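You operate a simulated robot arm through the tools that you are given. There is no shell and no other tool. Be economical: measure what you need, move in short steps, check, and stop when the job is done.

You are at the controls of a simulated two-armed robot. One attempt, no reset.

## Task
Take the flat teal bundle and leave it in the green large basin. Then put the white card on the wooden table away on the second rack shelf from the bottom. Then take the blue brown-rim cone and leave it on the orange press card. Then put the grey pink-rim cone on the white bench. Then take the yellow block brush and put it on the purple block. Then put the blue rag on the grey job card. Then take the orange block brush and put it on the second side shelf from the left. The order counts. Set down upright: white card, blue brown-rim cone, grey pink-rim cone.

Only the result counts: the job must be done as asked and must still hold three seconds after the hand-in. Knocking over, shifting, dropping, spilling or breaking anything else fails it.

## Robot
Two 6-joint arms with two-finger grippers on one trunk, on a base that drives. Base frame: it is fixed to the floor where the robot stands at the start and does not move with it; the origin is under the middle of the robot, x ahead of it, y to its left, z up. Units: cm, degrees, N and s.
The left shoulder is at the start at [7, 14.8, 135.4], the right one opposite. Places, roughly: blue brown-rim cone [-150, 425, 100]; blue rag (7x5x4 cm) [-330, -280, 90]; flat teal bundle [50, 0, 25]; grey job card [-325, -275, 50]; grey pink-rim cone [-375, -25, 75]; large basin (37x36x16 cm) [60, 180, 80]; orange block brush (5x4x14 cm) [-340, -420, 100]; orange press card [-100, 425, 75]; purple block [-325, -400, 50]; second rack shelf [-350, 170, 50]; second side shelf (17x24 cm) [-334, -266, 92]; white bench [-410, 170, 80]; white card [50, 250, 75]; yellow block brush (5x4x14 cm) [-340, -140, 100]. Payload 2.45 kg a hand.
Tool frame (each hand has its own): the origin (TCP) lies between the finger pads and is the grasp point; the fingertips stand 3 cm ahead of it; z points along the fingers, y is the line along which they close. Largest opening 10.6 cm; the body of the gripper starts 7.9 cm behind the TCP.
Orientation is told as [roll, pitch, yaw] about the base's x, y, z axes, in that order, counted from this pose: with the fingers straight down and closing along the base's y, the tool's x points along the base's -x, its y along +y and its z along -z.

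## Interface
- The arms move only by the tool nudge_tool. It takes "left_rows", "right_rows" or both (then of equal length, played together; a hand with none holds still); each is a list of rows, each an object of numbers (a shift or turn left out is 0, a gripper value left out holds the last): "hand": the finger opening in cm, from 0 to 10.6; "tx", "ty", "tz": the shift along the base's x, y, z in cm; "ax", "ay", "az": the turn, a rotation vector about the base's x, y, z in degrees. In form: [{"hand": .., "tx": .., "ty": .., "tz": .., "ax": .., "ay": .., "az": ..}, ...]. A call has 1 to 8 rows; each row shifts and turns the commanded pose from where the row before left it. Each row takes 0.2 s and may step no farther than 5 cm and 8.6 degrees from the row before; otherwise, or with a gripper value out of range, the whole call is refused. Where a pose cannot be reached the arm comes as near as it can. A force on the tool above 40 N (or 10 N above the force at the start of the call, whichever is more), or a blocked arm, ends the call early, and 0.2 s more pass. The fingers move at their own pace (about 7.2 cm/s each) and stop on an object; they squeeze with about 45 N. The grip force told is the motor's: it shows also when the fingers shut on nothing. Time passes only in rows, and 0.2 s behind the last, so rows that do not move let the fingers close. It gives the time, the measured TCP pose, the force on the tool (base axes), the opening and the grip force at its end, in the units of the frame above (readings bear some noise), with the torque about the TCP (base axes, N m) and any sound that the robot's microphone picked up, and new pictures: "pictures" is both (left out), scene, wrist or none (wrist: the cameras of the hands that moved).
- Cameras (640 x 400 px; columns grow to the right, rows downward): "scene" is now at [11.44, 0.73, 155.13]; the picture's right is [0.11, -0.99, 0.00], its down [-0.88, -0.10, -0.47] and it looks along [0.47, 0.05, -0.88] (base axes); focal length 253 px, centre (320, 200). "left" rides on the left gripper at [7.6, 0.2, -10.6] in its tool frame; the picture's right is [-0.02, 1.00, 0.00], its down [-0.78, -0.02, -0.62] and it looks along [-0.62, -0.01, 0.78] (tool axes); focal length 247 px, centre (320, 200). "right" rides on the right gripper at [7.6, -0.2, -10.6] in its tool frame; the picture's right is [0.02, 1.00, 0.00], its down [-0.78, 0.02, -0.62] and it looks along [-0.62, 0.01, 0.78] (tool axes); focal length 247 px, centre (320, 200). There is no depth. A picture from a camera that has moved, and an enlarged one, comes with that camera's place and axes in the base frame and with its lens.
- move_column(by): slides the trunk up (or, below 0, down) by that many cm; the arms and the scene camera ride with it, the base frame stays. It gives what a move gives, with no picture.
- base_move(legs): drives the robot by 1 to 6 legs, each [ahead, left, turn to the left] in cm, cm and degrees, along the robot's own axes; the way and the turn of a leg run together, so that a leg with both is an arc; at most 150 cm and 180 degrees a leg. The arms and the cameras ride along, it lands a little off, and it stops where it bumps. It gives what a move gives, and a new picture of the scene camera.
- aim_head(pan, tilt): turns the head with the scene camera to pan (to the left, within 86 degrees either way) and tilt (down, from -29 to 69), counted from straight ahead of the robot. It gives what a move gives, and a new picture of the scene camera.
- close_up(camera, box): a new picture of the part [left, top, right, bottom] of that camera's present view, enlarged. The clock stands still meanwhile.
- sign_off(): hands the job in; it is judged then, once.

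Go step by step. Nothing tells you exact positions but the pictures and the camera data: compare them with the known pose of the tool, close in by small moves and look again before you grip or let go. The budget is 207 turns and 260 pictures, counting those below and the enlarged ones. Unless the task says otherwise, let go and move clear before handing in, and close with one line.

The tools are called after "Emit:" as name(argument=value, ...) on one line, values as JSON. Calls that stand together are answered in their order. nudge_tool: Moves the arms, as the interface text tells. Its arguments: {"type":"object","properties":{"left_rows":{"type":"array","items":{"type":"object","properties":{"hand":{"type":"number"},"tx":{"type":"number"},"ty":{"type":"number"},"tz":{"type":"number"},"ax":{"type":"number"},"ay":{"type":"number"},"az":{"type":"number"}}}},"right_rows":{"type":"array","items":{"type":"object","properties":{"hand":{"type":"number"},"tx":{"type":"number"},"ty":{"type":"number"},"tz":{"type":"number"},"ax":{"type":"number"},"ay":{"type":"number"},"az":{"type":"number"}}}},"pictures":{"type":"string","enum":["both","scene","wrist","none"]}},"required":[]} The other tools are called the same way: move_column (by) slides the trunk up or down; base_move (legs) drives the base; aim_head (pan, tilt) turns the head that bears the scene camera; close_up (camera, box) takes an enlarged picture of a part of a camera's view; sign_off () hands the job in.

At the start:

```text
clock: 0.0
left_ee_pos: [54.04, 26.92, 99.93]
left_tool_rot: [0.0, 0.0, 0.0]
left_contact_force: [0.3, 0.5, 0.5]
left_ft_torque: [-0.03, 0.01, 0.03]
left_width: 10.6
left_grasp_force: 0.1
right_ee_pos: [57.81, -16.99, 99.93]
right_tool_rot: [0.0, -0.1, -0.1]
right_contact_force: [-0.7, 0.1, -0.5]
right_ft_torque: [0.03, -0.02, -0.02]
right_width: 10.61
right_grasp_force: 0.1
trunk travel left (down, up): [-82.7, 11.3]
robot x, y, heading: [0.03, 0.53, 0.2]
head pan, tilt: [6.4, 61.8]
```

scene: 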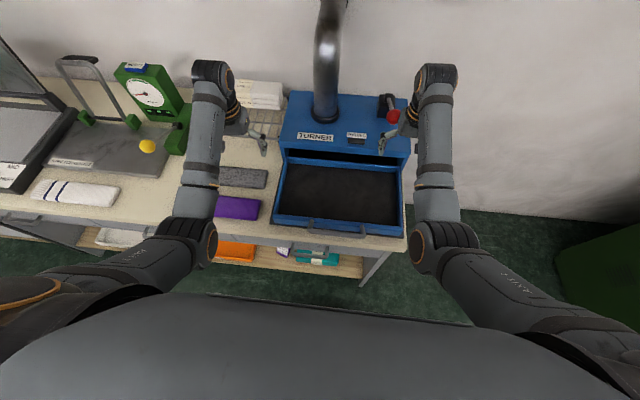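
right: 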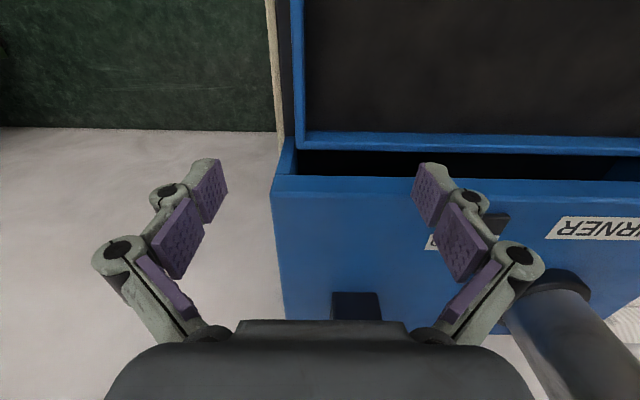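
left: 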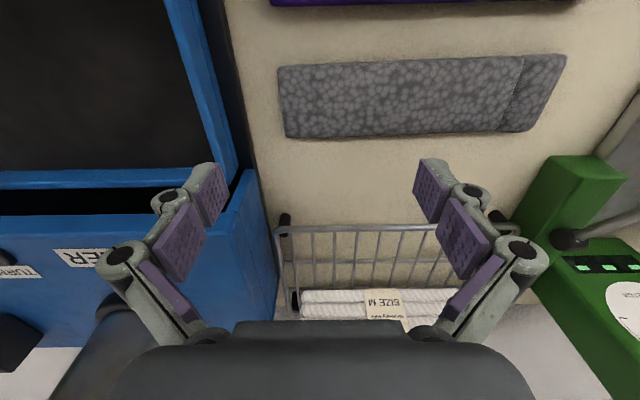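

I see a bench with a blue burner box and a lower shelf with teal bundles below. I'll enlarge the lower shelf first.

Emit:
close_up(camera="scene", box=[200, 220, 420, 300])

Emit:
aim_head(pan=60, tilt=40)

```text
2.91 times, centred on (310, 260) of scene
camera zoom: at [11.44, 0.73, 155.13], right [0.11, -0.99, 0.0], down [-0.88, -0.1, -0.47], along [0.47, 0.05, -0.88], focal length 736 px, centre (349, 26)
```

zoom: 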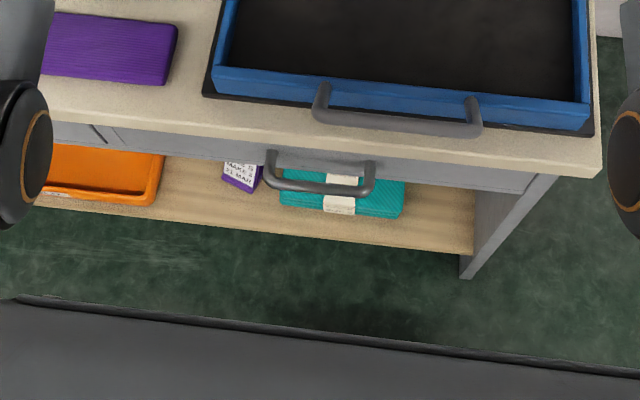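

```text
clock: 1.2
left_ee_pos: [54.01, 26.87, 100.06]
left_tool_rot: [0.0, -0.1, -0.1]
left_contact_force: [0.1, -0.3, 0.0]
left_ft_torque: [0.03, -0.04, -0.01]
left_width: 10.6
left_grasp_force: 0.1
right_ee_pos: [57.89, -16.99, 99.94]
right_tool_rot: [0.1, 0.1, 0.1]
right_contact_force: [-0.2, 0.6, 0.7]
right_ft_torque: [-0.02, -0.02, -0.02]
right_width: 10.63
right_grasp_force: 0.0
trunk travel left (down, up): [-82.7, 11.3]
robot x, y, heading: [0.33, -0.04, 0.2]
head pan, tilt: [60.0, 40.0]
camera scene: at [9.28, 7.37, 158.0], right [0.87, -0.5, 0.0], down [-0.32, -0.56, -0.77], along [0.38, 0.66, -0.64], focal length 253 px, centre (320, 200)
```

scene: 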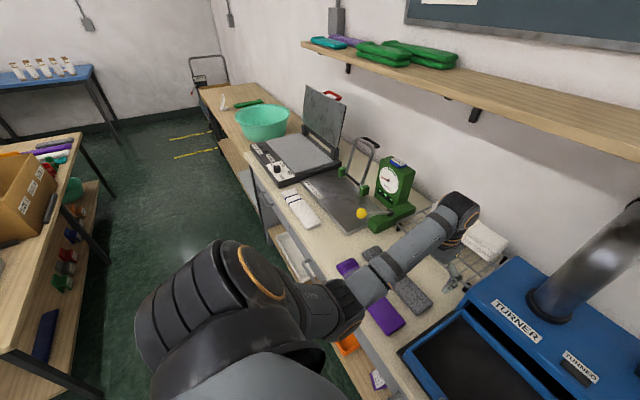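

The bundle is on the lower shelf under the bench, so I must reach it from the front with the trunk lowered. I'll back off and look around first.

Emit:
aim_head(pan=-75, tilt=30)

Emit:
base_move(legs=[[-40, 0, 0]])

Emit:
aim_head(pan=0, tilt=45)

```text
clock: 3.4
left_ee_pos: [53.96, 26.82, 99.99]
left_tool_rot: [0.1, -0.1, -0.1]
left_contact_force: [-0.7, -0.6, -0.5]
left_ft_torque: [0.03, 0.0, 0.0]
left_width: 10.6
left_grasp_force: 0.0
right_ee_pos: [57.97, -16.99, 100.09]
right_tool_rot: [0.0, 0.0, 0.1]
right_contact_force: [0.4, -0.1, -1.1]
right_ft_torque: [-0.03, -0.01, 0.02]
right_width: 10.6
right_grasp_force: 0.1
trunk travel left (down, up): [-82.7, 11.3]
robot x, y, heading: [0.26, -0.06, -0.4]
head pan, tilt: [-75.0, 30.0]
camera scene: at [7.36, -8.72, 159.54], right [-0.97, -0.26, 0.0], down [-0.13, 0.48, -0.87], along [0.22, -0.84, -0.5], focal length 253 px, centre (320, 200)
```

scene: 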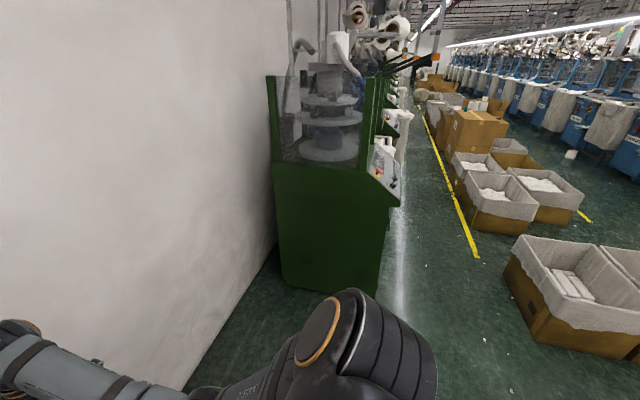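

```text
clock: 5.9
left_ee_pos: [13.23, 27.01, 99.88]
left_tool_rot: [0.0, 0.1, 0.3]
left_contact_force: [0.8, 0.5, 0.0]
left_ft_torque: [0.03, -0.01, 0.0]
left_width: 10.6
left_grasp_force: 0.1
right_ee_pos: [17.47, -16.82, 99.87]
right_tool_rot: [-0.1, 0.1, 0.3]
right_contact_force: [0.0, -0.5, -1.3]
right_ft_torque: [0.0, 0.04, 0.01]
right_width: 10.61
right_grasp_force: 0.1
trunk travel left (down, up): [-82.7, 11.3]
robot x, y, heading: [-41.05, -0.06, 0.2]
head pan, tilt: [-75.0, 30.0]
camera scene: at [-33.21, -8.8, 159.53], right [-0.96, -0.26, 0.0], down [-0.13, 0.48, -0.87], along [0.23, -0.84, -0.5], focal length 253 px, centre (320, 200)
```

scene: 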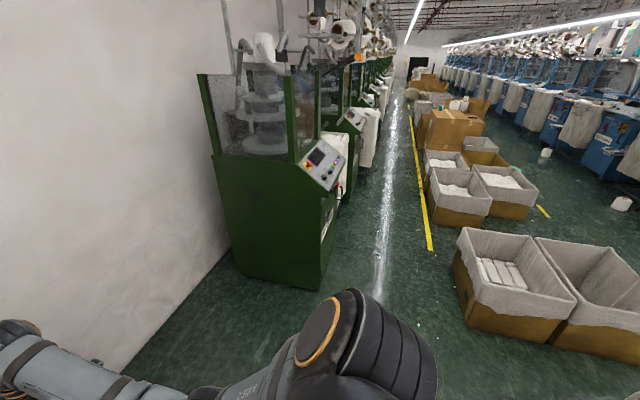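

```text
clock: 7.4
left_ee_pos: [13.18, 27.1, 99.89]
left_tool_rot: [-0.1, 0.0, 0.2]
left_contact_force: [-0.1, 0.3, 0.9]
left_ft_torque: [0.03, 0.0, -0.01]
left_width: 10.63
left_grasp_force: 0.1
right_ee_pos: [17.19, -16.84, 100.13]
right_tool_rot: [-0.1, -0.1, 0.3]
right_contact_force: [0.2, -0.4, -0.2]
right_ft_torque: [0.01, -0.02, -0.01]
right_width: 10.59
right_grasp_force: 0.1
trunk travel left (down, up): [-82.7, 11.3]
robot x, y, heading: [-40.31, -0.22, 0.3]
head pan, tilt: [0.0, 45.0]
camera scene: at [-27.61, -0.04, 157.28], right [0.01, -1.0, 0.0], down [-0.71, 0.0, -0.71], along [0.71, 0.0, -0.71], focal length 253 px, centre (320, 200)
```

scene: 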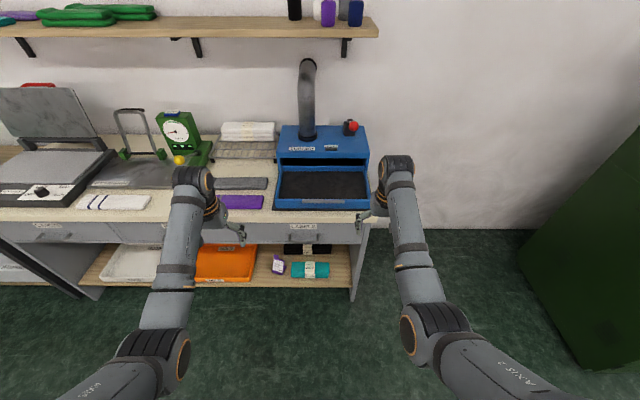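

Now I lower the trunk to look at the lower shelf from the front.

Emit:
move_column(by=-70)

Emit:
aim_head(pan=0, tilt=35)

Emit:
close_up(camera="scene", box=[180, 120, 460, 295])

```text
refused: -70 is not a number from -40 to 40
```

```text
clock: 8.1
left_ee_pos: [13.13, 27.12, 100.01]
left_tool_rot: [0.0, -0.1, 0.3]
left_contact_force: [0.3, 0.1, -0.9]
left_ft_torque: [0.0, -0.02, 0.02]
left_width: 10.6
left_grasp_force: 0.1
right_ee_pos: [17.23, -16.76, 99.95]
right_tool_rot: [0.0, 0.0, 0.2]
right_contact_force: [-0.8, 0.2, -0.5]
right_ft_torque: [-0.03, -0.01, 0.02]
right_width: 10.6
right_grasp_force: 0.1
trunk travel left (down, up): [-82.7, 11.3]
robot x, y, heading: [-40.75, -0.05, 0.4]
head pan, tilt: [0.0, 35.0]
camera scene: at [-26.93, -0.03, 158.75], right [0.01, -1.0, 0.0], down [-0.57, 0.0, -0.82], along [0.82, 0.0, -0.57], focal length 253 px, centre (320, 200)
```

scene: 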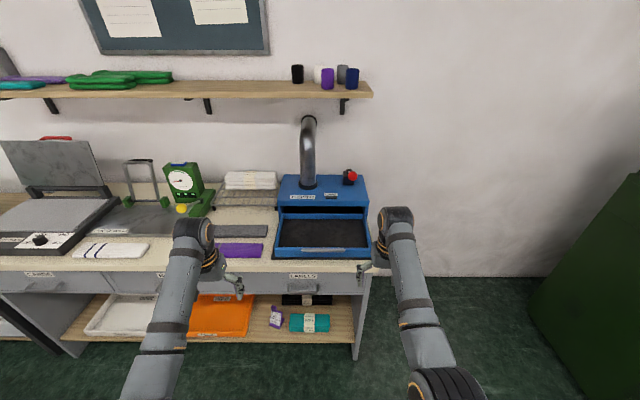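

```text
2.29 times, centred on (320, 208) of scene
camera zoom: at [-26.93, -0.03, 158.75], right [0.01, -1.0, 0.0], down [-0.57, 0.0, -0.82], along [0.82, 0.0, -0.57], focal length 578 px, centre (320, 183)
```

zoom: 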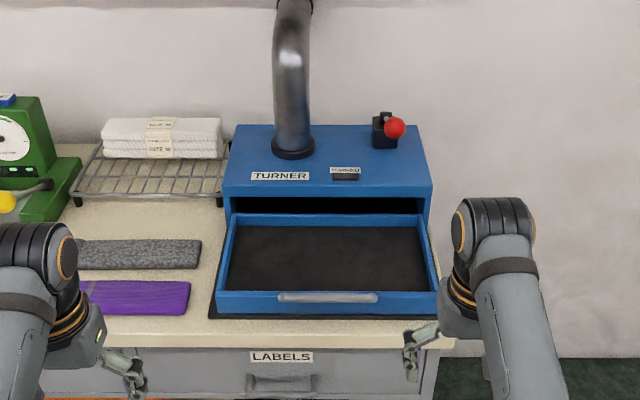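

Emit:
move_column(by=-40)

Emit:
move_column(by=-25)

Emit:
aim_head(pan=0, tilt=40)

Emit:
close_up(camera="scene", box=[220, 100, 420, 225])

```text
clock: 11.9
left_ee_pos: [13.09, 27.12, 60.01]
left_tool_rot: [-0.1, 0.0, 0.2]
left_contact_force: [-0.6, -0.2, 0.7]
left_ft_torque: [0.01, -0.04, 0.02]
left_width: 10.59
left_grasp_force: 0.1
right_ee_pos: [17.19, -16.91, 60.06]
right_tool_rot: [0.1, 0.0, 0.3]
right_contact_force: [-0.2, 0.0, 0.1]
right_ft_torque: [0.0, -0.01, -0.02]
right_width: 10.6
right_grasp_force: 0.0
trunk travel left (down, up): [-42.7, 51.3]
robot x, y, heading: [-40.67, -0.16, 0.2]
head pan, tilt: [0.0, 35.0]
```

```text
clock: 14.5
left_ee_pos: [13.11, 27.06, 34.9]
left_tool_rot: [0.0, -0.1, 0.3]
left_contact_force: [0.0, -0.8, -0.1]
left_ft_torque: [0.03, 0.01, 0.01]
left_width: 10.61
left_grasp_force: 0.0
right_ee_pos: [17.17, -16.83, 35.03]
right_tool_rot: [0.0, 0.0, 0.3]
right_contact_force: [0.5, -0.2, 0.2]
right_ft_torque: [0.02, 0.0, -0.02]
right_width: 10.62
right_grasp_force: 0.1
trunk travel left (down, up): [-17.7, 76.3]
robot x, y, heading: [-40.81, -0.15, 0.7]
head pan, tilt: [0.0, 35.0]
```

```text
clock: 15.2
left_ee_pos: [13.0, 27.15, 34.94]
left_tool_rot: [-0.1, 0.0, 0.3]
left_contact_force: [-0.1, -0.4, 0.0]
left_ft_torque: [0.0, -0.04, 0.02]
left_width: 10.6
left_grasp_force: 0.0
right_ee_pos: [17.11, -16.88, 34.95]
right_tool_rot: [0.0, 0.0, 0.3]
right_contact_force: [1.0, -0.4, -0.4]
right_ft_torque: [-0.03, -0.02, 0.0]
right_width: 10.62
right_grasp_force: 0.0
trunk travel left (down, up): [-17.7, 76.3]
robot x, y, heading: [-40.62, -0.22, 0.2]
head pan, tilt: [0.0, 40.0]
camera scene: at [-27.25, -0.03, 93.01], right [0.01, -1.0, 0.0], down [-0.64, 0.0, -0.77], along [0.77, 0.0, -0.64], focal length 253 px, centre (320, 200)
```

scene: 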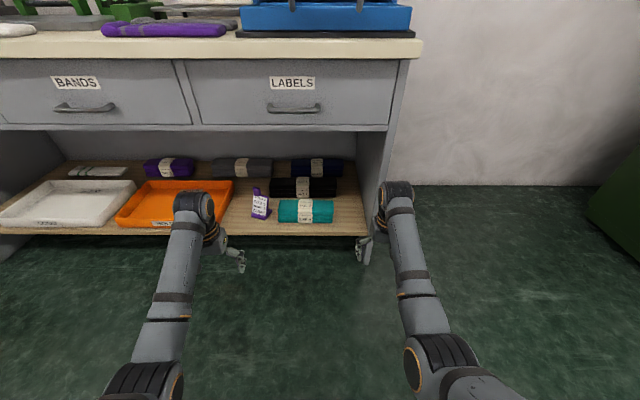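

```text
3.20 times, centred on (320, 162) of scene
camera zoom: at [-27.25, -0.03, 93.01], right [0.01, -1.0, 0.0], down [-0.64, 0.0, -0.77], along [0.77, 0.0, -0.64], focal length 809 px, centre (320, 320)
```

zoom: 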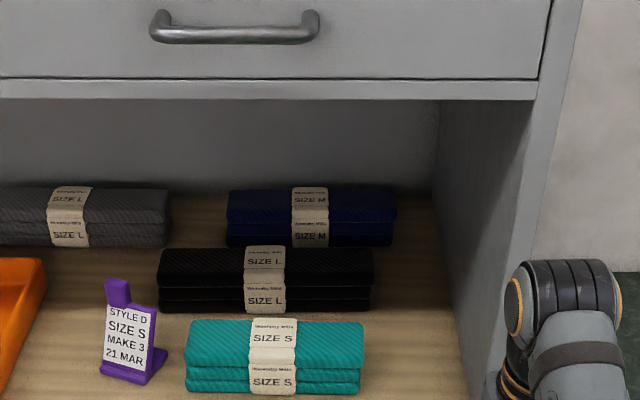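

Emit:
close_up(camera="scene", box=[240, 150, 380, 245])

Emit:
aim_head(pan=0, tilt=60)

```text
4.21 times, centred on (310, 198) of scene
camera zoom: at [-27.25, -0.03, 93.01], right [0.01, -1.0, 0.0], down [-0.64, 0.0, -0.77], along [0.77, 0.0, -0.64], focal length 1065 px, centre (362, 210)
```

zoom: 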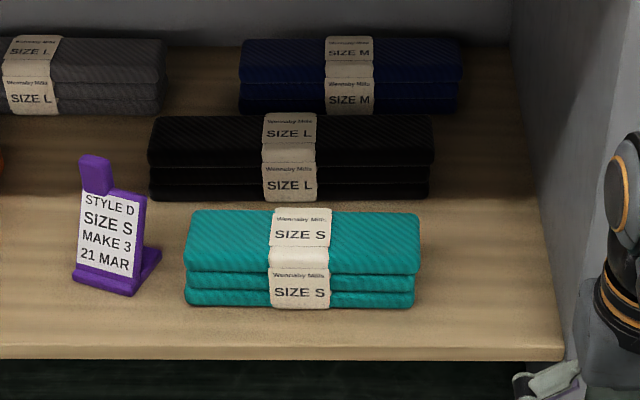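

```text
clock: 16.0
left_ee_pos: [13.02, 27.14, 34.92]
left_tool_rot: [-0.1, 0.0, 0.4]
left_contact_force: [0.4, -0.8, -0.4]
left_ft_torque: [0.0, 0.01, -0.01]
left_width: 10.6
left_grasp_force: 0.0
right_ee_pos: [17.23, -16.85, 35.06]
right_tool_rot: [0.0, 0.0, 0.4]
right_contact_force: [0.5, 0.0, 0.2]
right_ft_torque: [0.02, -0.01, -0.01]
right_width: 10.59
right_grasp_force: 0.1
trunk travel left (down, up): [-17.7, 76.3]
robot x, y, heading: [-40.61, 0.11, -0.0]
head pan, tilt: [0.0, 60.0]
camera scene: at [-29.08, -0.04, 90.34], right [0.01, -1.0, 0.0], down [-0.87, -0.01, -0.5], along [0.5, 0.0, -0.87], focal length 253 px, centre (320, 200)
```

scene: 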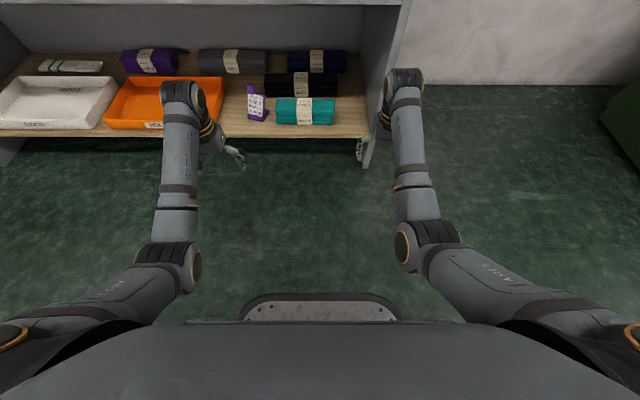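

The teal bundle is about 23 x 9 x 5 cm, centred near [52.5, 6, 20.5] on a shelf at about z 18, with free space behind it. I'll shift the base to the right, turn the left hand 90° so it closes along x, and look again.

Emit:
base_move(legs=[[0, -21, 0]])

Emit:
nudge_tool(left_rows=[{"az": 8.5}, {"az": 8.5}, {"az": 8.5}, {"az": 8.5}, {"az": 8.5}, {"az": 8.5}, {"az": 8.5}, {"az": 8.5}], pictures="none")

Emit:
nudge_tool(left_rows=[{"az": 8.5}, {"az": 8.5}, {"az": 5}], pictures="both")

```text
clock: 17.6
left_ee_pos: [13.36, 6.32, 35.01]
left_tool_rot: [0.1, 0.1, 0.1]
left_contact_force: [0.3, -0.1, 0.4]
left_ft_torque: [-0.01, 0.0, -0.01]
left_width: 10.62
left_grasp_force: 0.0
right_ee_pos: [17.33, -37.67, 35.06]
right_tool_rot: [-0.1, 0.0, 0.1]
right_contact_force: [0.2, 0.2, 0.0]
right_ft_torque: [-0.02, -0.03, 0.03]
right_width: 10.59
right_grasp_force: 0.1
trunk travel left (down, up): [-17.7, 76.3]
robot x, y, heading: [-40.35, -20.84, 0.1]
head pan, tilt: [0.0, 60.0]
camera scene: at [-29.0, -20.8, 90.33], right [0.0, -1.0, 0.0], down [-0.87, 0.0, -0.5], along [0.5, 0.0, -0.87], focal length 253 px, centre (320, 200)
```

scene: 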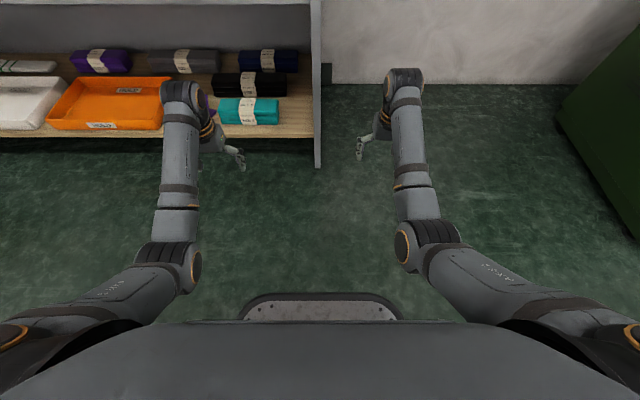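

```text
clock: 19.4
left_ee_pos: [13.31, 6.07, 34.98]
left_tool_rot: [0.0, 0.0, 68.3]
left_contact_force: [-0.8, -0.6, 0.1]
left_ft_torque: [0.0, -0.03, 0.03]
left_width: 10.6
left_grasp_force: 0.1
right_ee_pos: [17.19, -37.76, 34.9]
right_tool_rot: [0.0, 0.0, 0.1]
right_contact_force: [0.7, -0.4, 0.7]
right_ft_torque: [0.02, -0.04, 0.0]
right_width: 10.61
right_grasp_force: 0.0
trunk travel left (down, up): [-17.7, 76.3]
robot x, y, heading: [-40.5, -20.98, -0.0]
head pan, tilt: [0.0, 60.0]
```

```text
clock: 20.2
left_ee_pos: [13.24, 6.22, 34.94]
left_tool_rot: [0.0, 0.0, 90.2]
left_contact_force: [0.3, -0.4, 0.3]
left_ft_torque: [0.02, 0.01, 0.02]
left_width: 10.6
left_grasp_force: 0.0
right_ee_pos: [17.11, -37.8, 34.98]
right_tool_rot: [0.0, 0.0, 0.2]
right_contact_force: [0.3, -0.8, 0.1]
right_ft_torque: [-0.02, -0.01, 0.04]
right_width: 10.61
right_grasp_force: 0.0
trunk travel left (down, up): [-17.7, 76.3]
robot x, y, heading: [-40.61, -20.69, -0.1]
head pan, tilt: [0.0, 60.0]
camera scene: at [-29.0, -20.8, 90.33], right [0.0, -1.0, 0.0], down [-0.87, 0.0, -0.5], along [0.5, 0.0, -0.87], focal length 253 px, centre (320, 200)
camera left: at [13.16, -1.53, 45.71], right [-1.0, 0.02, 0.0], down [0.01, 0.78, 0.62], along [0.01, 0.62, -0.78], focal length 247 px, centre (320, 200)
```

scene: 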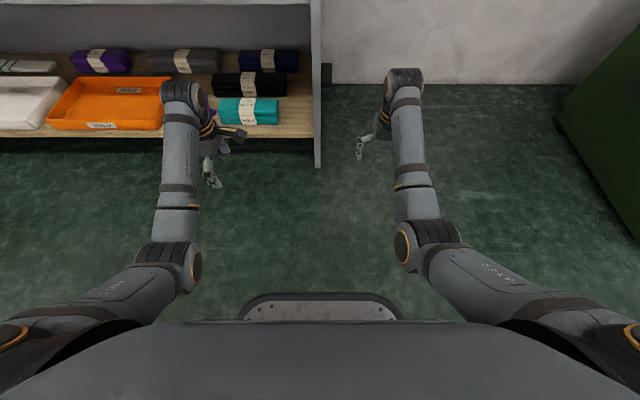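
left: 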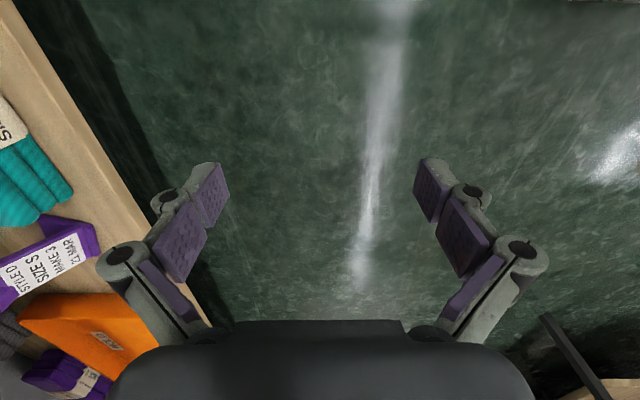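

Rotation works. I'll lower to tcp z 29 and drive in 30 cm, then check with the wrist camera.

Emit:
move_column(by=-6)

Emit:
base_move(legs=[[30, 0, 0]])

Emit:
nudge_tool(left_rows=[{}], pictures="wrist")

```text
clock: 21.2
left_ee_pos: [13.27, 6.21, 28.97]
left_tool_rot: [0.0, 0.0, 90.0]
left_contact_force: [0.1, -0.8, 0.6]
left_ft_torque: [-0.01, 0.01, 0.01]
left_width: 10.6
left_grasp_force: 0.1
right_ee_pos: [17.18, -37.74, 29.07]
right_tool_rot: [-0.1, 0.0, 0.1]
right_contact_force: [0.0, 0.8, -0.1]
right_ft_torque: [0.0, 0.0, 0.03]
right_width: 10.6
right_grasp_force: 0.0
trunk travel left (down, up): [-11.7, 82.3]
robot x, y, heading: [-40.71, -21.02, 0.2]
head pan, tilt: [0.0, 60.0]
```

```text
clock: 23.3
left_ee_pos: [43.55, 6.42, 28.89]
left_tool_rot: [0.0, 0.0, 90.2]
left_contact_force: [-0.4, 0.5, 0.5]
left_ft_torque: [0.03, 0.04, -0.01]
left_width: 10.6
left_grasp_force: 0.0
right_ee_pos: [47.57, -37.48, 29.01]
right_tool_rot: [0.0, 0.0, 0.3]
right_contact_force: [0.0, -0.9, -0.3]
right_ft_torque: [-0.02, -0.02, -0.03]
right_width: 10.59
right_grasp_force: 0.2
trunk travel left (down, up): [-11.7, 82.3]
robot x, y, heading: [-10.36, -20.46, 0.2]
head pan, tilt: [0.0, 60.0]
camera scene: at [1.29, -20.67, 84.33], right [0.0, -1.0, 0.0], down [-0.87, 0.0, -0.5], along [0.5, 0.0, -0.87], focal length 253 px, centre (320, 200)
```

scene: 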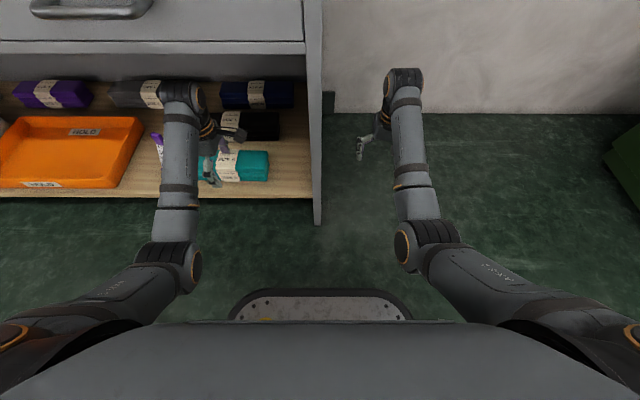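

```text
clock: 23.7
left_ee_pos: [43.5, 6.32, 28.96]
left_tool_rot: [-0.1, 0.0, 90.1]
left_contact_force: [0.0, -0.2, -0.1]
left_ft_torque: [0.02, 0.0, 0.02]
left_width: 10.6
left_grasp_force: 0.1
right_ee_pos: [47.51, -37.52, 29.04]
right_tool_rot: [-0.1, 0.1, 0.1]
right_contact_force: [0.0, -1.1, 0.1]
right_ft_torque: [0.0, 0.03, -0.01]
right_width: 10.61
right_grasp_force: 0.1
trunk travel left (down, up): [-11.7, 82.3]
robot x, y, heading: [-10.43, -20.93, 0.5]
head pan, tilt: [0.0, 60.0]
camera left: at [43.39, -1.32, 39.7], right [-1.0, 0.02, 0.0], down [0.01, 0.78, 0.62], along [0.01, 0.62, -0.78], focal length 247 px, centre (320, 200)
```

left: 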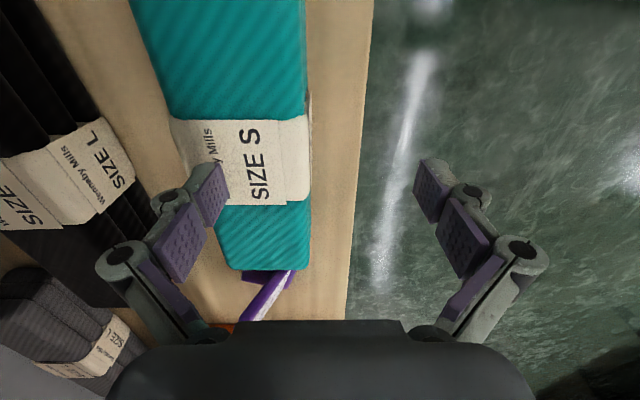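

The wrist view puts the bundle's middle at about x 49. I'll shift the hand forward with the arm and look.

Emit:
nudge_tool(left_rows=[{"tx": 3}, {"tx": 2.5}], pictures="wrist")

```text
clock: 24.3
left_ee_pos: [49.11, 6.58, 29.11]
left_tool_rot: [0.1, 0.0, 90.3]
left_contact_force: [-0.9, -0.3, -0.1]
left_ft_torque: [-0.03, 0.02, -0.02]
left_width: 10.57
left_grasp_force: 0.1
right_ee_pos: [47.5, -37.52, 28.88]
right_tool_rot: [0.0, 0.0, 0.3]
right_contact_force: [-0.4, -0.8, -0.7]
right_ft_torque: [0.0, 0.02, -0.02]
right_width: 10.57
right_grasp_force: 0.1
trunk travel left (down, up): [-11.7, 82.3]
robot x, y, heading: [-10.63, -20.7, 0.4]
head pan, tilt: [0.0, 60.0]
camera left: at [48.96, -1.27, 39.85], right [-1.0, 0.02, 0.0], down [0.01, 0.78, 0.62], along [0.01, 0.62, -0.78], focal length 247 px, centre (320, 200)
```

left: 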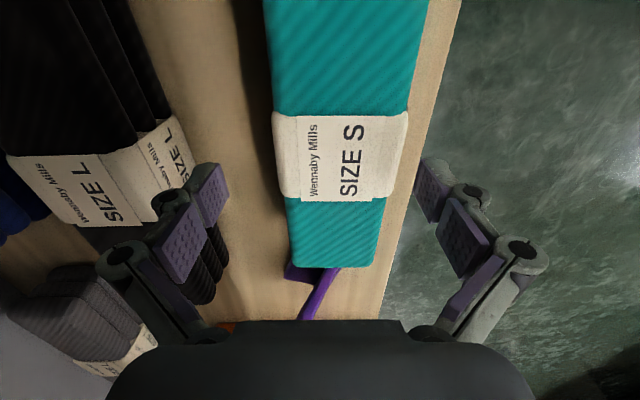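

Emit:
nudge_tool(left_rows=[{"tx": -1.2, "ty": 0.8}, {"tz": -2}], pictures="wrist")

```text
clock: 24.9
left_ee_pos: [47.94, 7.23, 27.0]
left_tool_rot: [0.0, -0.1, 90.2]
left_contact_force: [0.2, 0.3, 0.7]
left_ft_torque: [0.02, 0.01, -0.04]
left_width: 10.59
left_grasp_force: 0.0
right_ee_pos: [47.73, -37.49, 28.97]
right_tool_rot: [0.0, 0.0, 0.2]
right_contact_force: [-0.2, 0.0, 0.3]
right_ft_torque: [-0.02, -0.02, -0.05]
right_width: 10.6
right_grasp_force: 0.1
trunk travel left (down, up): [-11.7, 82.3]
robot x, y, heading: [-10.66, -21.26, 0.1]
head pan, tilt: [0.0, 60.0]
camera left: at [47.72, -0.5, 37.71], right [-1.0, 0.02, 0.0], down [0.01, 0.78, 0.62], along [0.01, 0.62, -0.78], focal length 247 px, centre (320, 200)
```

left: 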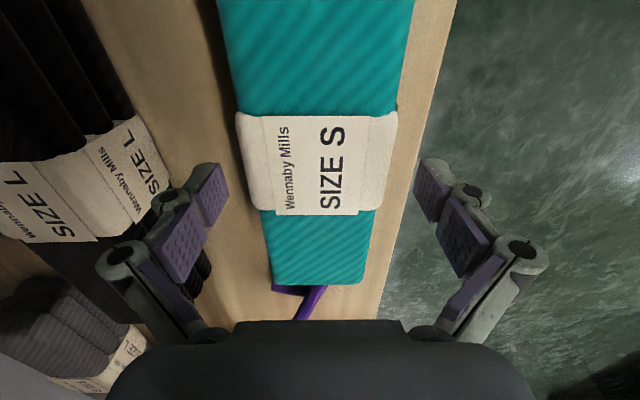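

Centered. Lowering around the bundle.

Emit:
nudge_tool(left_rows=[{"tz": -2}, {"tz": -1.5}, {}], pictures="wrist")

```text
clock: 25.7
left_ee_pos: [47.88, 6.99, 23.56]
left_tool_rot: [0.0, 0.0, 90.2]
left_contact_force: [0.5, -0.3, -0.6]
left_ft_torque: [-0.02, 0.0, -0.01]
left_width: 10.59
left_grasp_force: 0.0
right_ee_pos: [47.56, -37.67, 28.93]
right_tool_rot: [0.0, 0.0, 0.3]
right_contact_force: [0.3, -0.4, -0.6]
right_ft_torque: [-0.02, -0.02, 0.01]
right_width: 10.59
right_grasp_force: 0.0
trunk travel left (down, up): [-11.7, 82.3]
robot x, y, heading: [-9.88, -21.09, 0.2]
head pan, tilt: [0.0, 60.0]
camera left: at [47.66, -0.62, 34.2], right [-1.0, 0.02, 0.0], down [0.01, 0.78, 0.62], along [0.01, 0.62, -0.78], focal length 247 px, centre (320, 200)
```

left: 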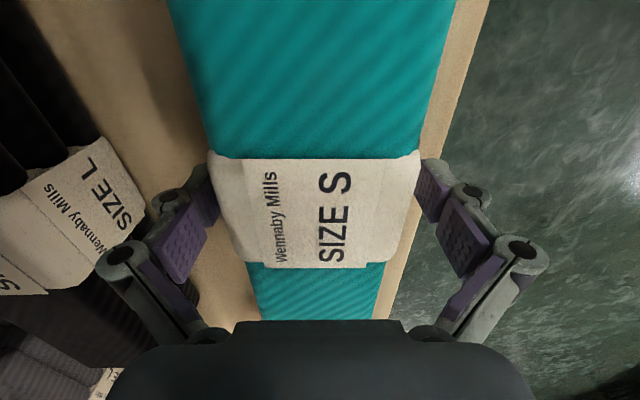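

Emit:
nudge_tool(left_rows=[{"tz": -0.7}, {"tz": -0.5}, {}], pictures="none")

Emit:
nudge_tool(left_rows=[{"hand": 0}, {}, {}, {}, {}], pictures="wrist")

```text
clock: 26.5
left_ee_pos: [47.92, 7.21, 22.39]
left_tool_rot: [0.0, 0.0, 90.2]
left_contact_force: [-0.2, 0.4, -0.1]
left_ft_torque: [0.01, 0.02, 0.0]
left_width: 10.61
left_grasp_force: 0.1
right_ee_pos: [47.52, -37.55, 29.01]
right_tool_rot: [0.0, 0.0, 0.2]
right_contact_force: [0.8, -0.2, -0.2]
right_ft_torque: [0.01, 0.01, -0.03]
right_width: 10.58
right_grasp_force: 0.1
trunk travel left (down, up): [-11.7, 82.3]
robot x, y, heading: [-10.49, -20.5, 0.0]
head pan, tilt: [0.0, 60.0]
```

```text
clock: 27.7
left_ee_pos: [48.0, 7.36, 22.42]
left_tool_rot: [0.0, 0.0, 90.2]
left_contact_force: [1.8, 0.9, 10.9]
left_ft_torque: [-0.09, 0.45, -0.32]
left_width: 7.44
left_grasp_force: 45.2
right_ee_pos: [47.57, -37.42, 29.08]
right_tool_rot: [0.0, -0.1, 0.2]
right_contact_force: [0.1, 0.5, -0.4]
right_ft_torque: [-0.01, 0.01, 0.02]
right_width: 10.61
right_grasp_force: 0.1
trunk travel left (down, up): [-11.7, 82.3]
robot x, y, heading: [-10.37, -20.54, 0.3]
head pan, tilt: [0.0, 60.0]
camera left: at [47.79, -0.52, 33.12], right [-1.0, 0.02, 0.0], down [0.01, 0.78, 0.62], along [0.01, 0.62, -0.78], focal length 247 px, centre (320, 200)
```

left: 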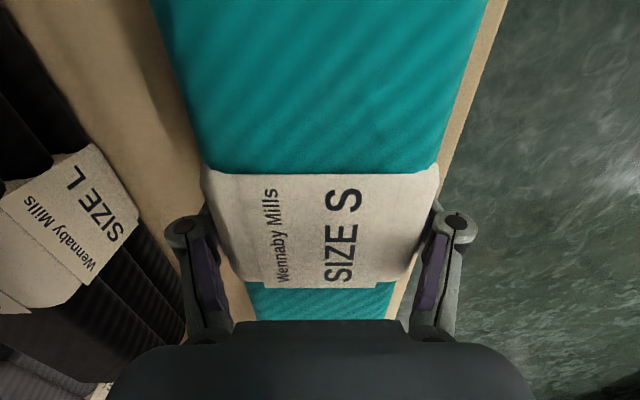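

Gripped at 7.4 cm. Lifting.

Emit:
nudge_tool(left_rows=[{"tz": 1}, {"tz": 1.5}, {"tz": 2}, {"tz": 2}], pictures="both")

```text
clock: 28.7
left_ee_pos: [47.84, 7.24, 28.77]
left_tool_rot: [0.1, 0.0, 90.2]
left_contact_force: [0.2, 0.6, -0.3]
left_ft_torque: [-0.02, 0.0, 0.01]
left_width: 7.44
left_grasp_force: 44.9
right_ee_pos: [47.55, -37.44, 28.94]
right_tool_rot: [0.0, 0.1, 0.4]
right_contact_force: [0.2, -0.1, 0.0]
right_ft_torque: [-0.04, -0.03, 0.0]
right_width: 10.59
right_grasp_force: 0.1
trunk travel left (down, up): [-11.7, 82.3]
robot x, y, heading: [-10.31, -21.11, 0.1]
head pan, tilt: [0.0, 60.0]
camera scene: at [1.3, -20.66, 84.32], right [0.0, -1.0, 0.0], down [-0.87, 0.0, -0.5], along [0.5, 0.0, -0.87], focal length 253 px, centre (320, 200)
camera left: at [47.67, -0.5, 39.48], right [-1.0, 0.02, 0.0], down [0.01, 0.78, 0.62], along [0.01, 0.62, -0.78], focal length 247 px, centre (320, 200)
```

scene: 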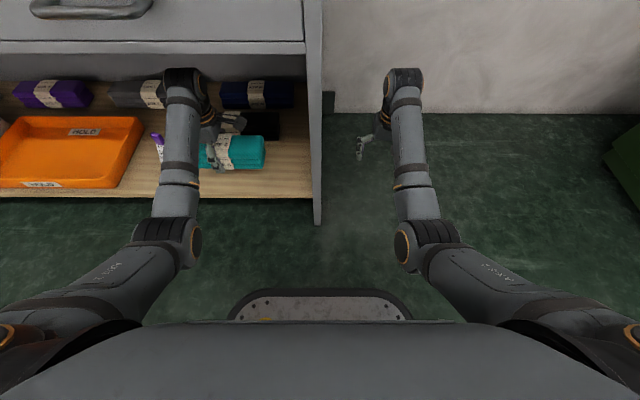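
left: 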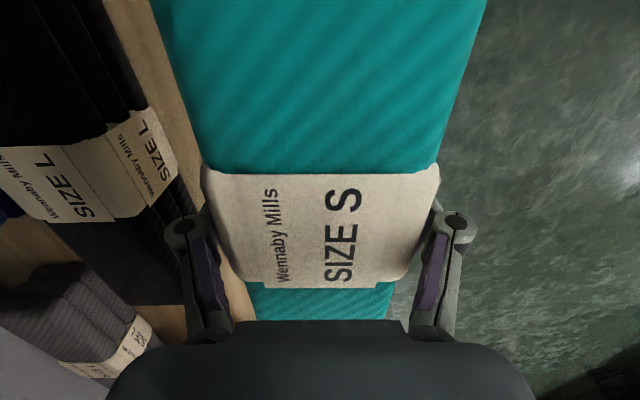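

Held firmly. Backing out straight, then raising the trunk.

Emit:
base_move(legs=[[-45, 0, 0]])

Emit:
move_column(by=40)

Emit:
move_column(by=36)

Emit:
aim_head(pan=80, tilt=30)

```text
clock: 31.4
left_ee_pos: [2.86, 7.21, 28.82]
left_tool_rot: [0.0, 0.1, 90.6]
left_contact_force: [0.2, 0.7, -1.3]
left_ft_torque: [-0.03, -0.01, 0.04]
left_width: 7.38
left_grasp_force: 45.5
right_ee_pos: [2.93, -37.52, 28.96]
right_tool_rot: [-0.1, 0.0, 0.5]
right_contact_force: [0.5, 0.1, -0.3]
right_ft_torque: [-0.01, 0.05, 0.0]
right_width: 10.58
right_grasp_force: 0.0
trunk travel left (down, up): [-11.7, 82.3]
robot x, y, heading: [-55.03, -21.08, 0.6]
head pan, tilt: [0.0, 60.0]
camera scene: at [-43.47, -20.91, 84.33], right [0.01, -1.0, 0.0], down [-0.87, -0.01, -0.5], along [0.5, 0.0, -0.87], focal length 253 px, centre (320, 200)
```

scene: 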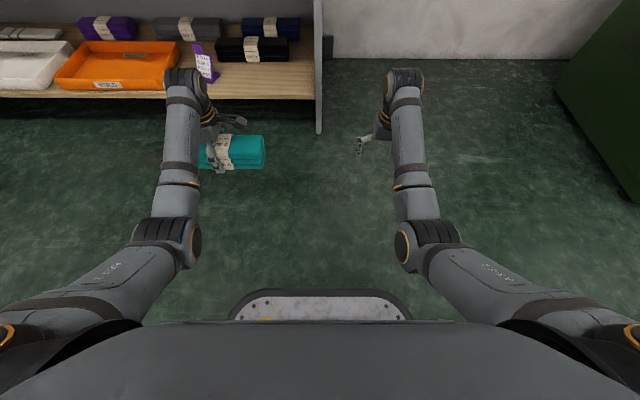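

```text
clock: 35.2
left_ee_pos: [2.87, 7.25, 68.72]
left_tool_rot: [0.0, 0.0, 90.5]
left_contact_force: [0.0, -0.5, -1.8]
left_ft_torque: [0.02, -0.04, -0.04]
left_width: 7.39
left_grasp_force: 45.3
right_ee_pos: [2.95, -37.38, 68.94]
right_tool_rot: [0.0, 0.0, 0.5]
right_contact_force: [-0.4, 0.0, -0.7]
right_ft_torque: [0.0, 0.0, 0.0]
right_width: 10.6
right_grasp_force: 0.1
trunk travel left (down, up): [-51.7, 42.3]
robot x, y, heading: [-54.91, -21.26, 0.1]
head pan, tilt: [0.0, 60.0]
```

```text
clock: 38.7
left_ee_pos: [2.88, 7.16, 104.69]
left_tool_rot: [0.0, 0.0, 90.5]
left_contact_force: [-0.2, -0.6, -2.0]
left_ft_torque: [0.0, 0.03, 0.02]
left_width: 7.41
left_grasp_force: 45.0
right_ee_pos: [2.92, -37.51, 104.84]
right_tool_rot: [-0.1, 0.0, 0.5]
right_contact_force: [-0.8, -0.1, -0.1]
right_ft_torque: [-0.02, -0.01, -0.04]
right_width: 10.59
right_grasp_force: 0.1
trunk travel left (down, up): [-87.7, 6.3]
robot x, y, heading: [-55.03, -21.13, 0.7]
head pan, tilt: [0.0, 60.0]
```

```text
clock: 40.3
left_ee_pos: [2.93, 7.17, 104.67]
left_tool_rot: [0.0, 0.0, 90.5]
left_contact_force: [0.0, 0.1, -2.1]
left_ft_torque: [0.01, 0.03, 0.0]
left_width: 7.41
left_grasp_force: 44.8
right_ee_pos: [2.95, -37.55, 104.93]
right_tool_rot: [-0.1, 0.0, 0.4]
right_contact_force: [0.4, 0.9, 0.5]
right_ft_torque: [0.0, -0.02, -0.01]
right_width: 10.61
right_grasp_force: 0.0
trunk travel left (down, up): [-87.7, 6.3]
robot x, y, heading: [-55.19, -21.18, 0.5]
head pan, tilt: [80.0, 30.0]
camera scene: at [-48.6, -12.04, 164.53], right [0.99, -0.17, 0.0], down [-0.08, -0.49, -0.87], along [0.14, 0.85, -0.5], focal length 253 px, centre (320, 200)
```

scene: 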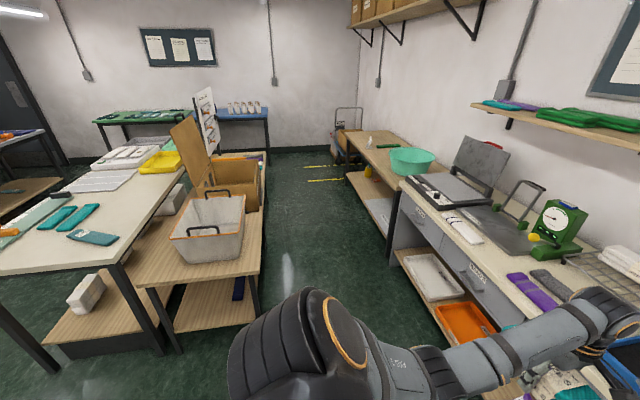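

The corridor between the bench and the tables is clear. I'll drive along it toward the green basin.

Emit:
base_move(legs=[[33, 60, 0], [0, 105, 0]])

Emit:
aim_head(pan=20, tilt=45)

```text
clock: 49.1
left_ee_pos: [31.83, 175.76, 104.65]
left_tool_rot: [0.0, 0.0, 92.4]
left_contact_force: [0.2, -1.6, -1.7]
left_ft_torque: [0.03, 0.0, 0.0]
left_width: 7.41
left_grasp_force: 45.4
right_ee_pos: [33.32, 131.06, 105.04]
right_tool_rot: [-0.1, 0.0, 2.4]
right_contact_force: [-0.3, 0.0, -0.3]
right_ft_torque: [0.01, -0.03, 0.0]
right_width: 10.58
right_grasp_force: 0.1
trunk travel left (down, up): [-87.7, 6.3]
robot x, y, heading: [-25.58, 145.65, 2.5]
head pan, tilt: [80.0, 30.0]
camera scene: at [-19.07, 154.8, 164.54], right [0.99, -0.13, 0.0], down [-0.07, -0.5, -0.87], along [0.11, 0.86, -0.5], focal length 253 px, centre (320, 200)
```

scene: 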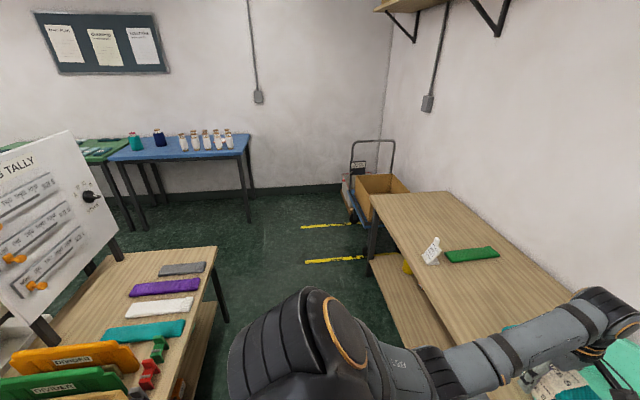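

```text
clock: 50.4
left_ee_pos: [31.83, 175.72, 104.66]
left_tool_rot: [0.0, 0.0, 92.4]
left_contact_force: [-0.3, -0.4, -1.9]
left_ft_torque: [0.04, 0.0, 0.01]
left_width: 7.41
left_grasp_force: 44.8
right_ee_pos: [33.27, 131.07, 105.02]
right_tool_rot: [-0.1, 0.0, 2.4]
right_contact_force: [0.1, 0.2, -0.5]
right_ft_torque: [0.0, -0.02, 0.0]
right_width: 10.6
right_grasp_force: 0.2
trunk travel left (down, up): [-87.7, 6.3]
robot x, y, heading: [-25.55, 145.91, 2.4]
head pan, tilt: [20.0, 45.0]
camera scene: at [-12.76, 149.02, 162.28], right [0.38, -0.92, 0.0], down [-0.65, -0.27, -0.71], along [0.65, 0.27, -0.71], focal length 253 px, centre (320, 200)
```

scene: 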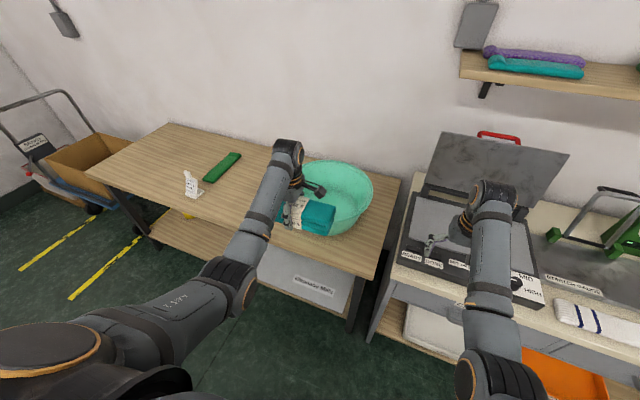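

The basin's rim is centred near [61, 173]. I'll bring the bundle over it.

Emit:
base_move(legs=[[28, -3, 0]])

Emit:
aim_head(pan=20, tilt=60)

Emit:
nudge_tool(left_rows=[{}], pictures="wrist")

```text
clock: 52.4
left_ee_pos: [59.83, 174.72, 104.8]
left_tool_rot: [-0.2, 0.0, 92.9]
left_contact_force: [-1.0, -0.8, -1.8]
left_ft_torque: [-0.01, -0.03, -0.01]
left_width: 7.39
left_grasp_force: 44.9
right_ee_pos: [61.62, 129.91, 105.12]
right_tool_rot: [0.0, -0.1, 2.9]
right_contact_force: [-0.7, -0.3, 0.1]
right_ft_torque: [0.02, -0.02, -0.01]
right_width: 10.58
right_grasp_force: 0.0
trunk travel left (down, up): [-87.7, 6.3]
robot x, y, heading: [2.92, 143.9, 2.5]
head pan, tilt: [20.0, 45.0]
camera scene: at [15.36, 147.42, 162.3], right [0.39, -0.92, 0.0], down [-0.65, -0.28, -0.71], along [0.65, 0.28, -0.71], focal length 253 px, centre (320, 200)
```

scene: 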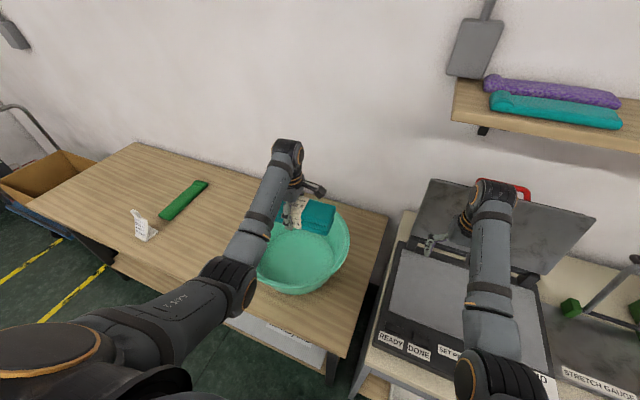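

```text
clock: 53.2
left_ee_pos: [59.95, 174.61, 104.67]
left_tool_rot: [0.0, 0.0, 93.0]
left_contact_force: [0.2, 0.7, -1.0]
left_ft_torque: [0.03, -0.02, 0.04]
left_width: 7.42
left_grasp_force: 45.1
right_ee_pos: [61.87, 129.95, 104.92]
right_tool_rot: [0.0, 0.1, 2.8]
right_contact_force: [-0.2, -0.2, 0.0]
right_ft_torque: [-0.03, 0.01, -0.01]
right_width: 10.59
right_grasp_force: 0.1
trunk travel left (down, up): [-87.7, 6.3]
robot x, y, heading: [2.69, 143.94, 2.9]
head pan, tilt: [20.0, 60.0]
camera scene: at [14.35, 146.84, 160.32], right [0.39, -0.92, 0.0], down [-0.8, -0.34, -0.5], along [0.46, 0.19, -0.87], focal length 253 px, centre (320, 200)
```

scene: 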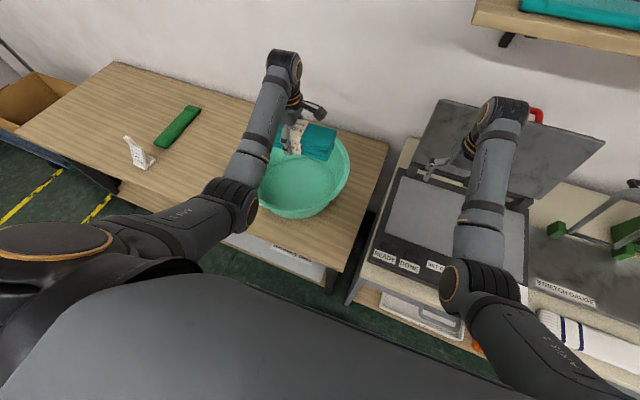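

```text
clock: 53.6
left_ee_pos: [59.76, 174.54, 104.8]
left_tool_rot: [-0.1, 0.0, 93.0]
left_contact_force: [0.6, 0.2, -1.8]
left_ft_torque: [-0.02, 0.04, -0.03]
left_width: 7.42
left_grasp_force: 45.7
right_ee_pos: [61.83, 129.88, 105.01]
right_tool_rot: [-0.1, 0.0, 2.9]
right_contact_force: [-0.5, 0.2, 0.2]
right_ft_torque: [0.01, -0.01, 0.0]
right_width: 10.62
right_grasp_force: 0.1
trunk travel left (down, up): [-87.7, 6.3]
robot x, y, heading: [3.32, 144.22, 2.9]
head pan, tilt: [20.0, 60.0]
camera left: at [60.11, 166.9, 115.49], right [-1.0, -0.03, 0.0], down [-0.02, 0.78, 0.62], along [-0.02, 0.62, -0.78], focal length 247 px, centre (320, 200)
```

left: 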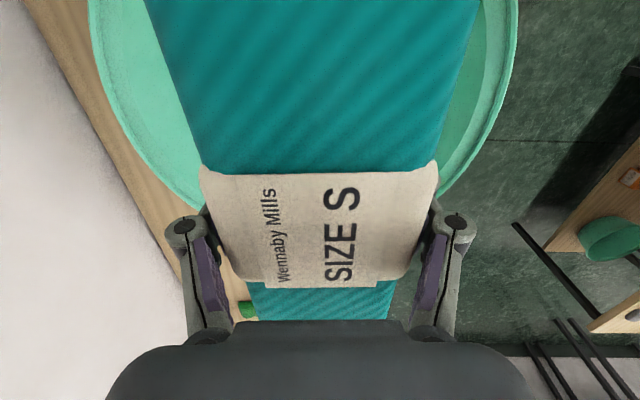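

The bundle is roughly over the basin. I'll centre it and lower with the arm alone.

Emit:
nudge_tool(left_rows=[{"tx": 1.6, "tz": -3}, {"tz": -4}, {"tz": -4}, {"tz": -4}], pictures="both")

```text
clock: 54.6
left_ee_pos: [61.62, 174.69, 89.64]
left_tool_rot: [0.1, -0.1, 92.9]
left_contact_force: [-0.3, -0.1, -1.0]
left_ft_torque: [0.0, 0.0, -0.01]
left_width: 7.42
left_grasp_force: 45.4
right_ee_pos: [61.93, 129.93, 104.97]
right_tool_rot: [0.0, 0.1, 2.9]
right_contact_force: [-0.5, -0.3, -0.1]
right_ft_torque: [0.0, 0.01, 0.01]
right_width: 10.59
right_grasp_force: 0.0
trunk travel left (down, up): [-87.7, 6.3]
robot x, y, heading: [3.07, 143.79, 2.8]
head pan, tilt: [20.0, 60.0]
camera scene: at [14.42, 146.87, 160.32], right [0.39, -0.92, 0.0], down [-0.8, -0.34, -0.5], along [0.46, 0.19, -0.87], focal length 253 px, centre (320, 200)
camera left: at [61.95, 166.97, 100.28], right [-1.0, -0.03, 0.0], down [-0.02, 0.78, 0.62], along [-0.02, 0.62, -0.78], focal length 247 px, centre (320, 200)
```

scene: 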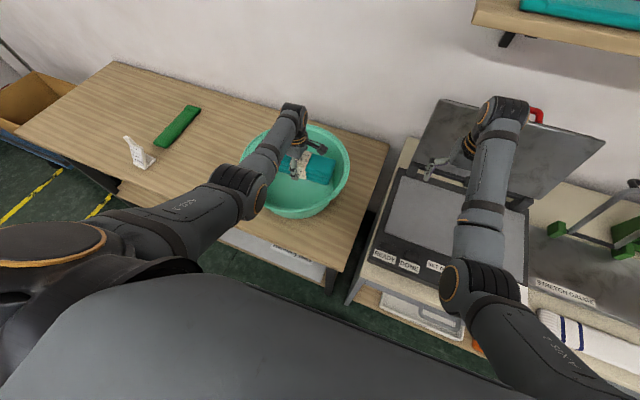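
left: 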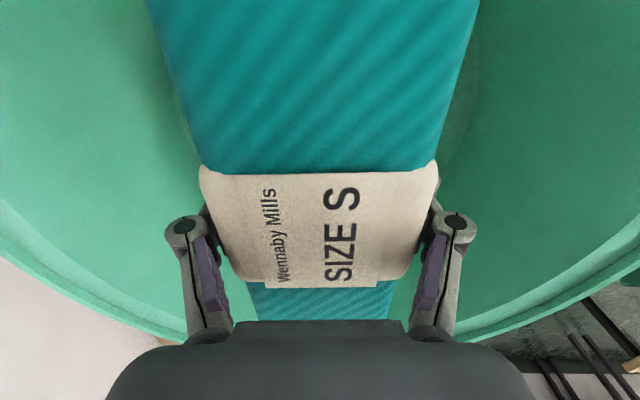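

Emit:
nudge_tool(left_rows=[{"tz": -3}, {"tz": -3}, {"tz": -1}, {"tz": -1}, {}], pictures="both")

```text
clock: 55.8
left_ee_pos: [59.27, 173.98, 83.01]
left_tool_rot: [0.0, 0.0, 92.9]
left_contact_force: [0.9, 2.5, -0.2]
left_ft_torque: [-0.14, 0.03, 0.05]
left_width: 7.4
left_grasp_force: 45.6
left hand out of reach, approached as far as the arm can: row 2, 3, 4
right_ee_pos: [61.78, 129.99, 104.9]
right_tool_rot: [-0.1, 0.0, 2.9]
right_contact_force: [0.5, 0.1, -0.5]
right_ft_torque: [0.01, 0.02, -0.03]
right_width: 10.61
right_grasp_force: 0.1
trunk travel left (down, up): [-87.7, 6.3]
robot x, y, heading: [3.01, 144.09, 3.0]
head pan, tilt: [20.0, 60.0]
camera scene: at [14.26, 146.9, 160.33], right [0.39, -0.92, 0.0], down [-0.8, -0.34, -0.5], along [0.46, 0.19, -0.87], focal length 253 px, centre (320, 200)
camera left: at [59.55, 166.37, 93.78], right [-1.0, -0.03, 0.0], down [-0.02, 0.78, 0.62], along [-0.02, 0.62, -0.78], focal length 247 px, centre (320, 200)
```

scene: 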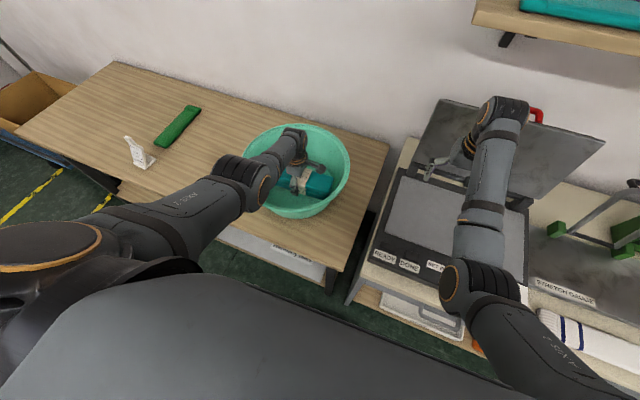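
left: 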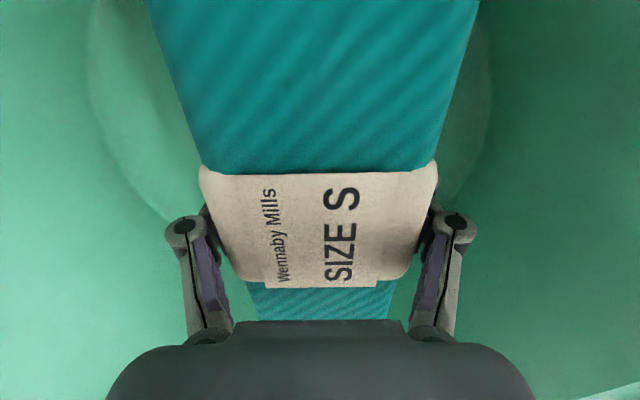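

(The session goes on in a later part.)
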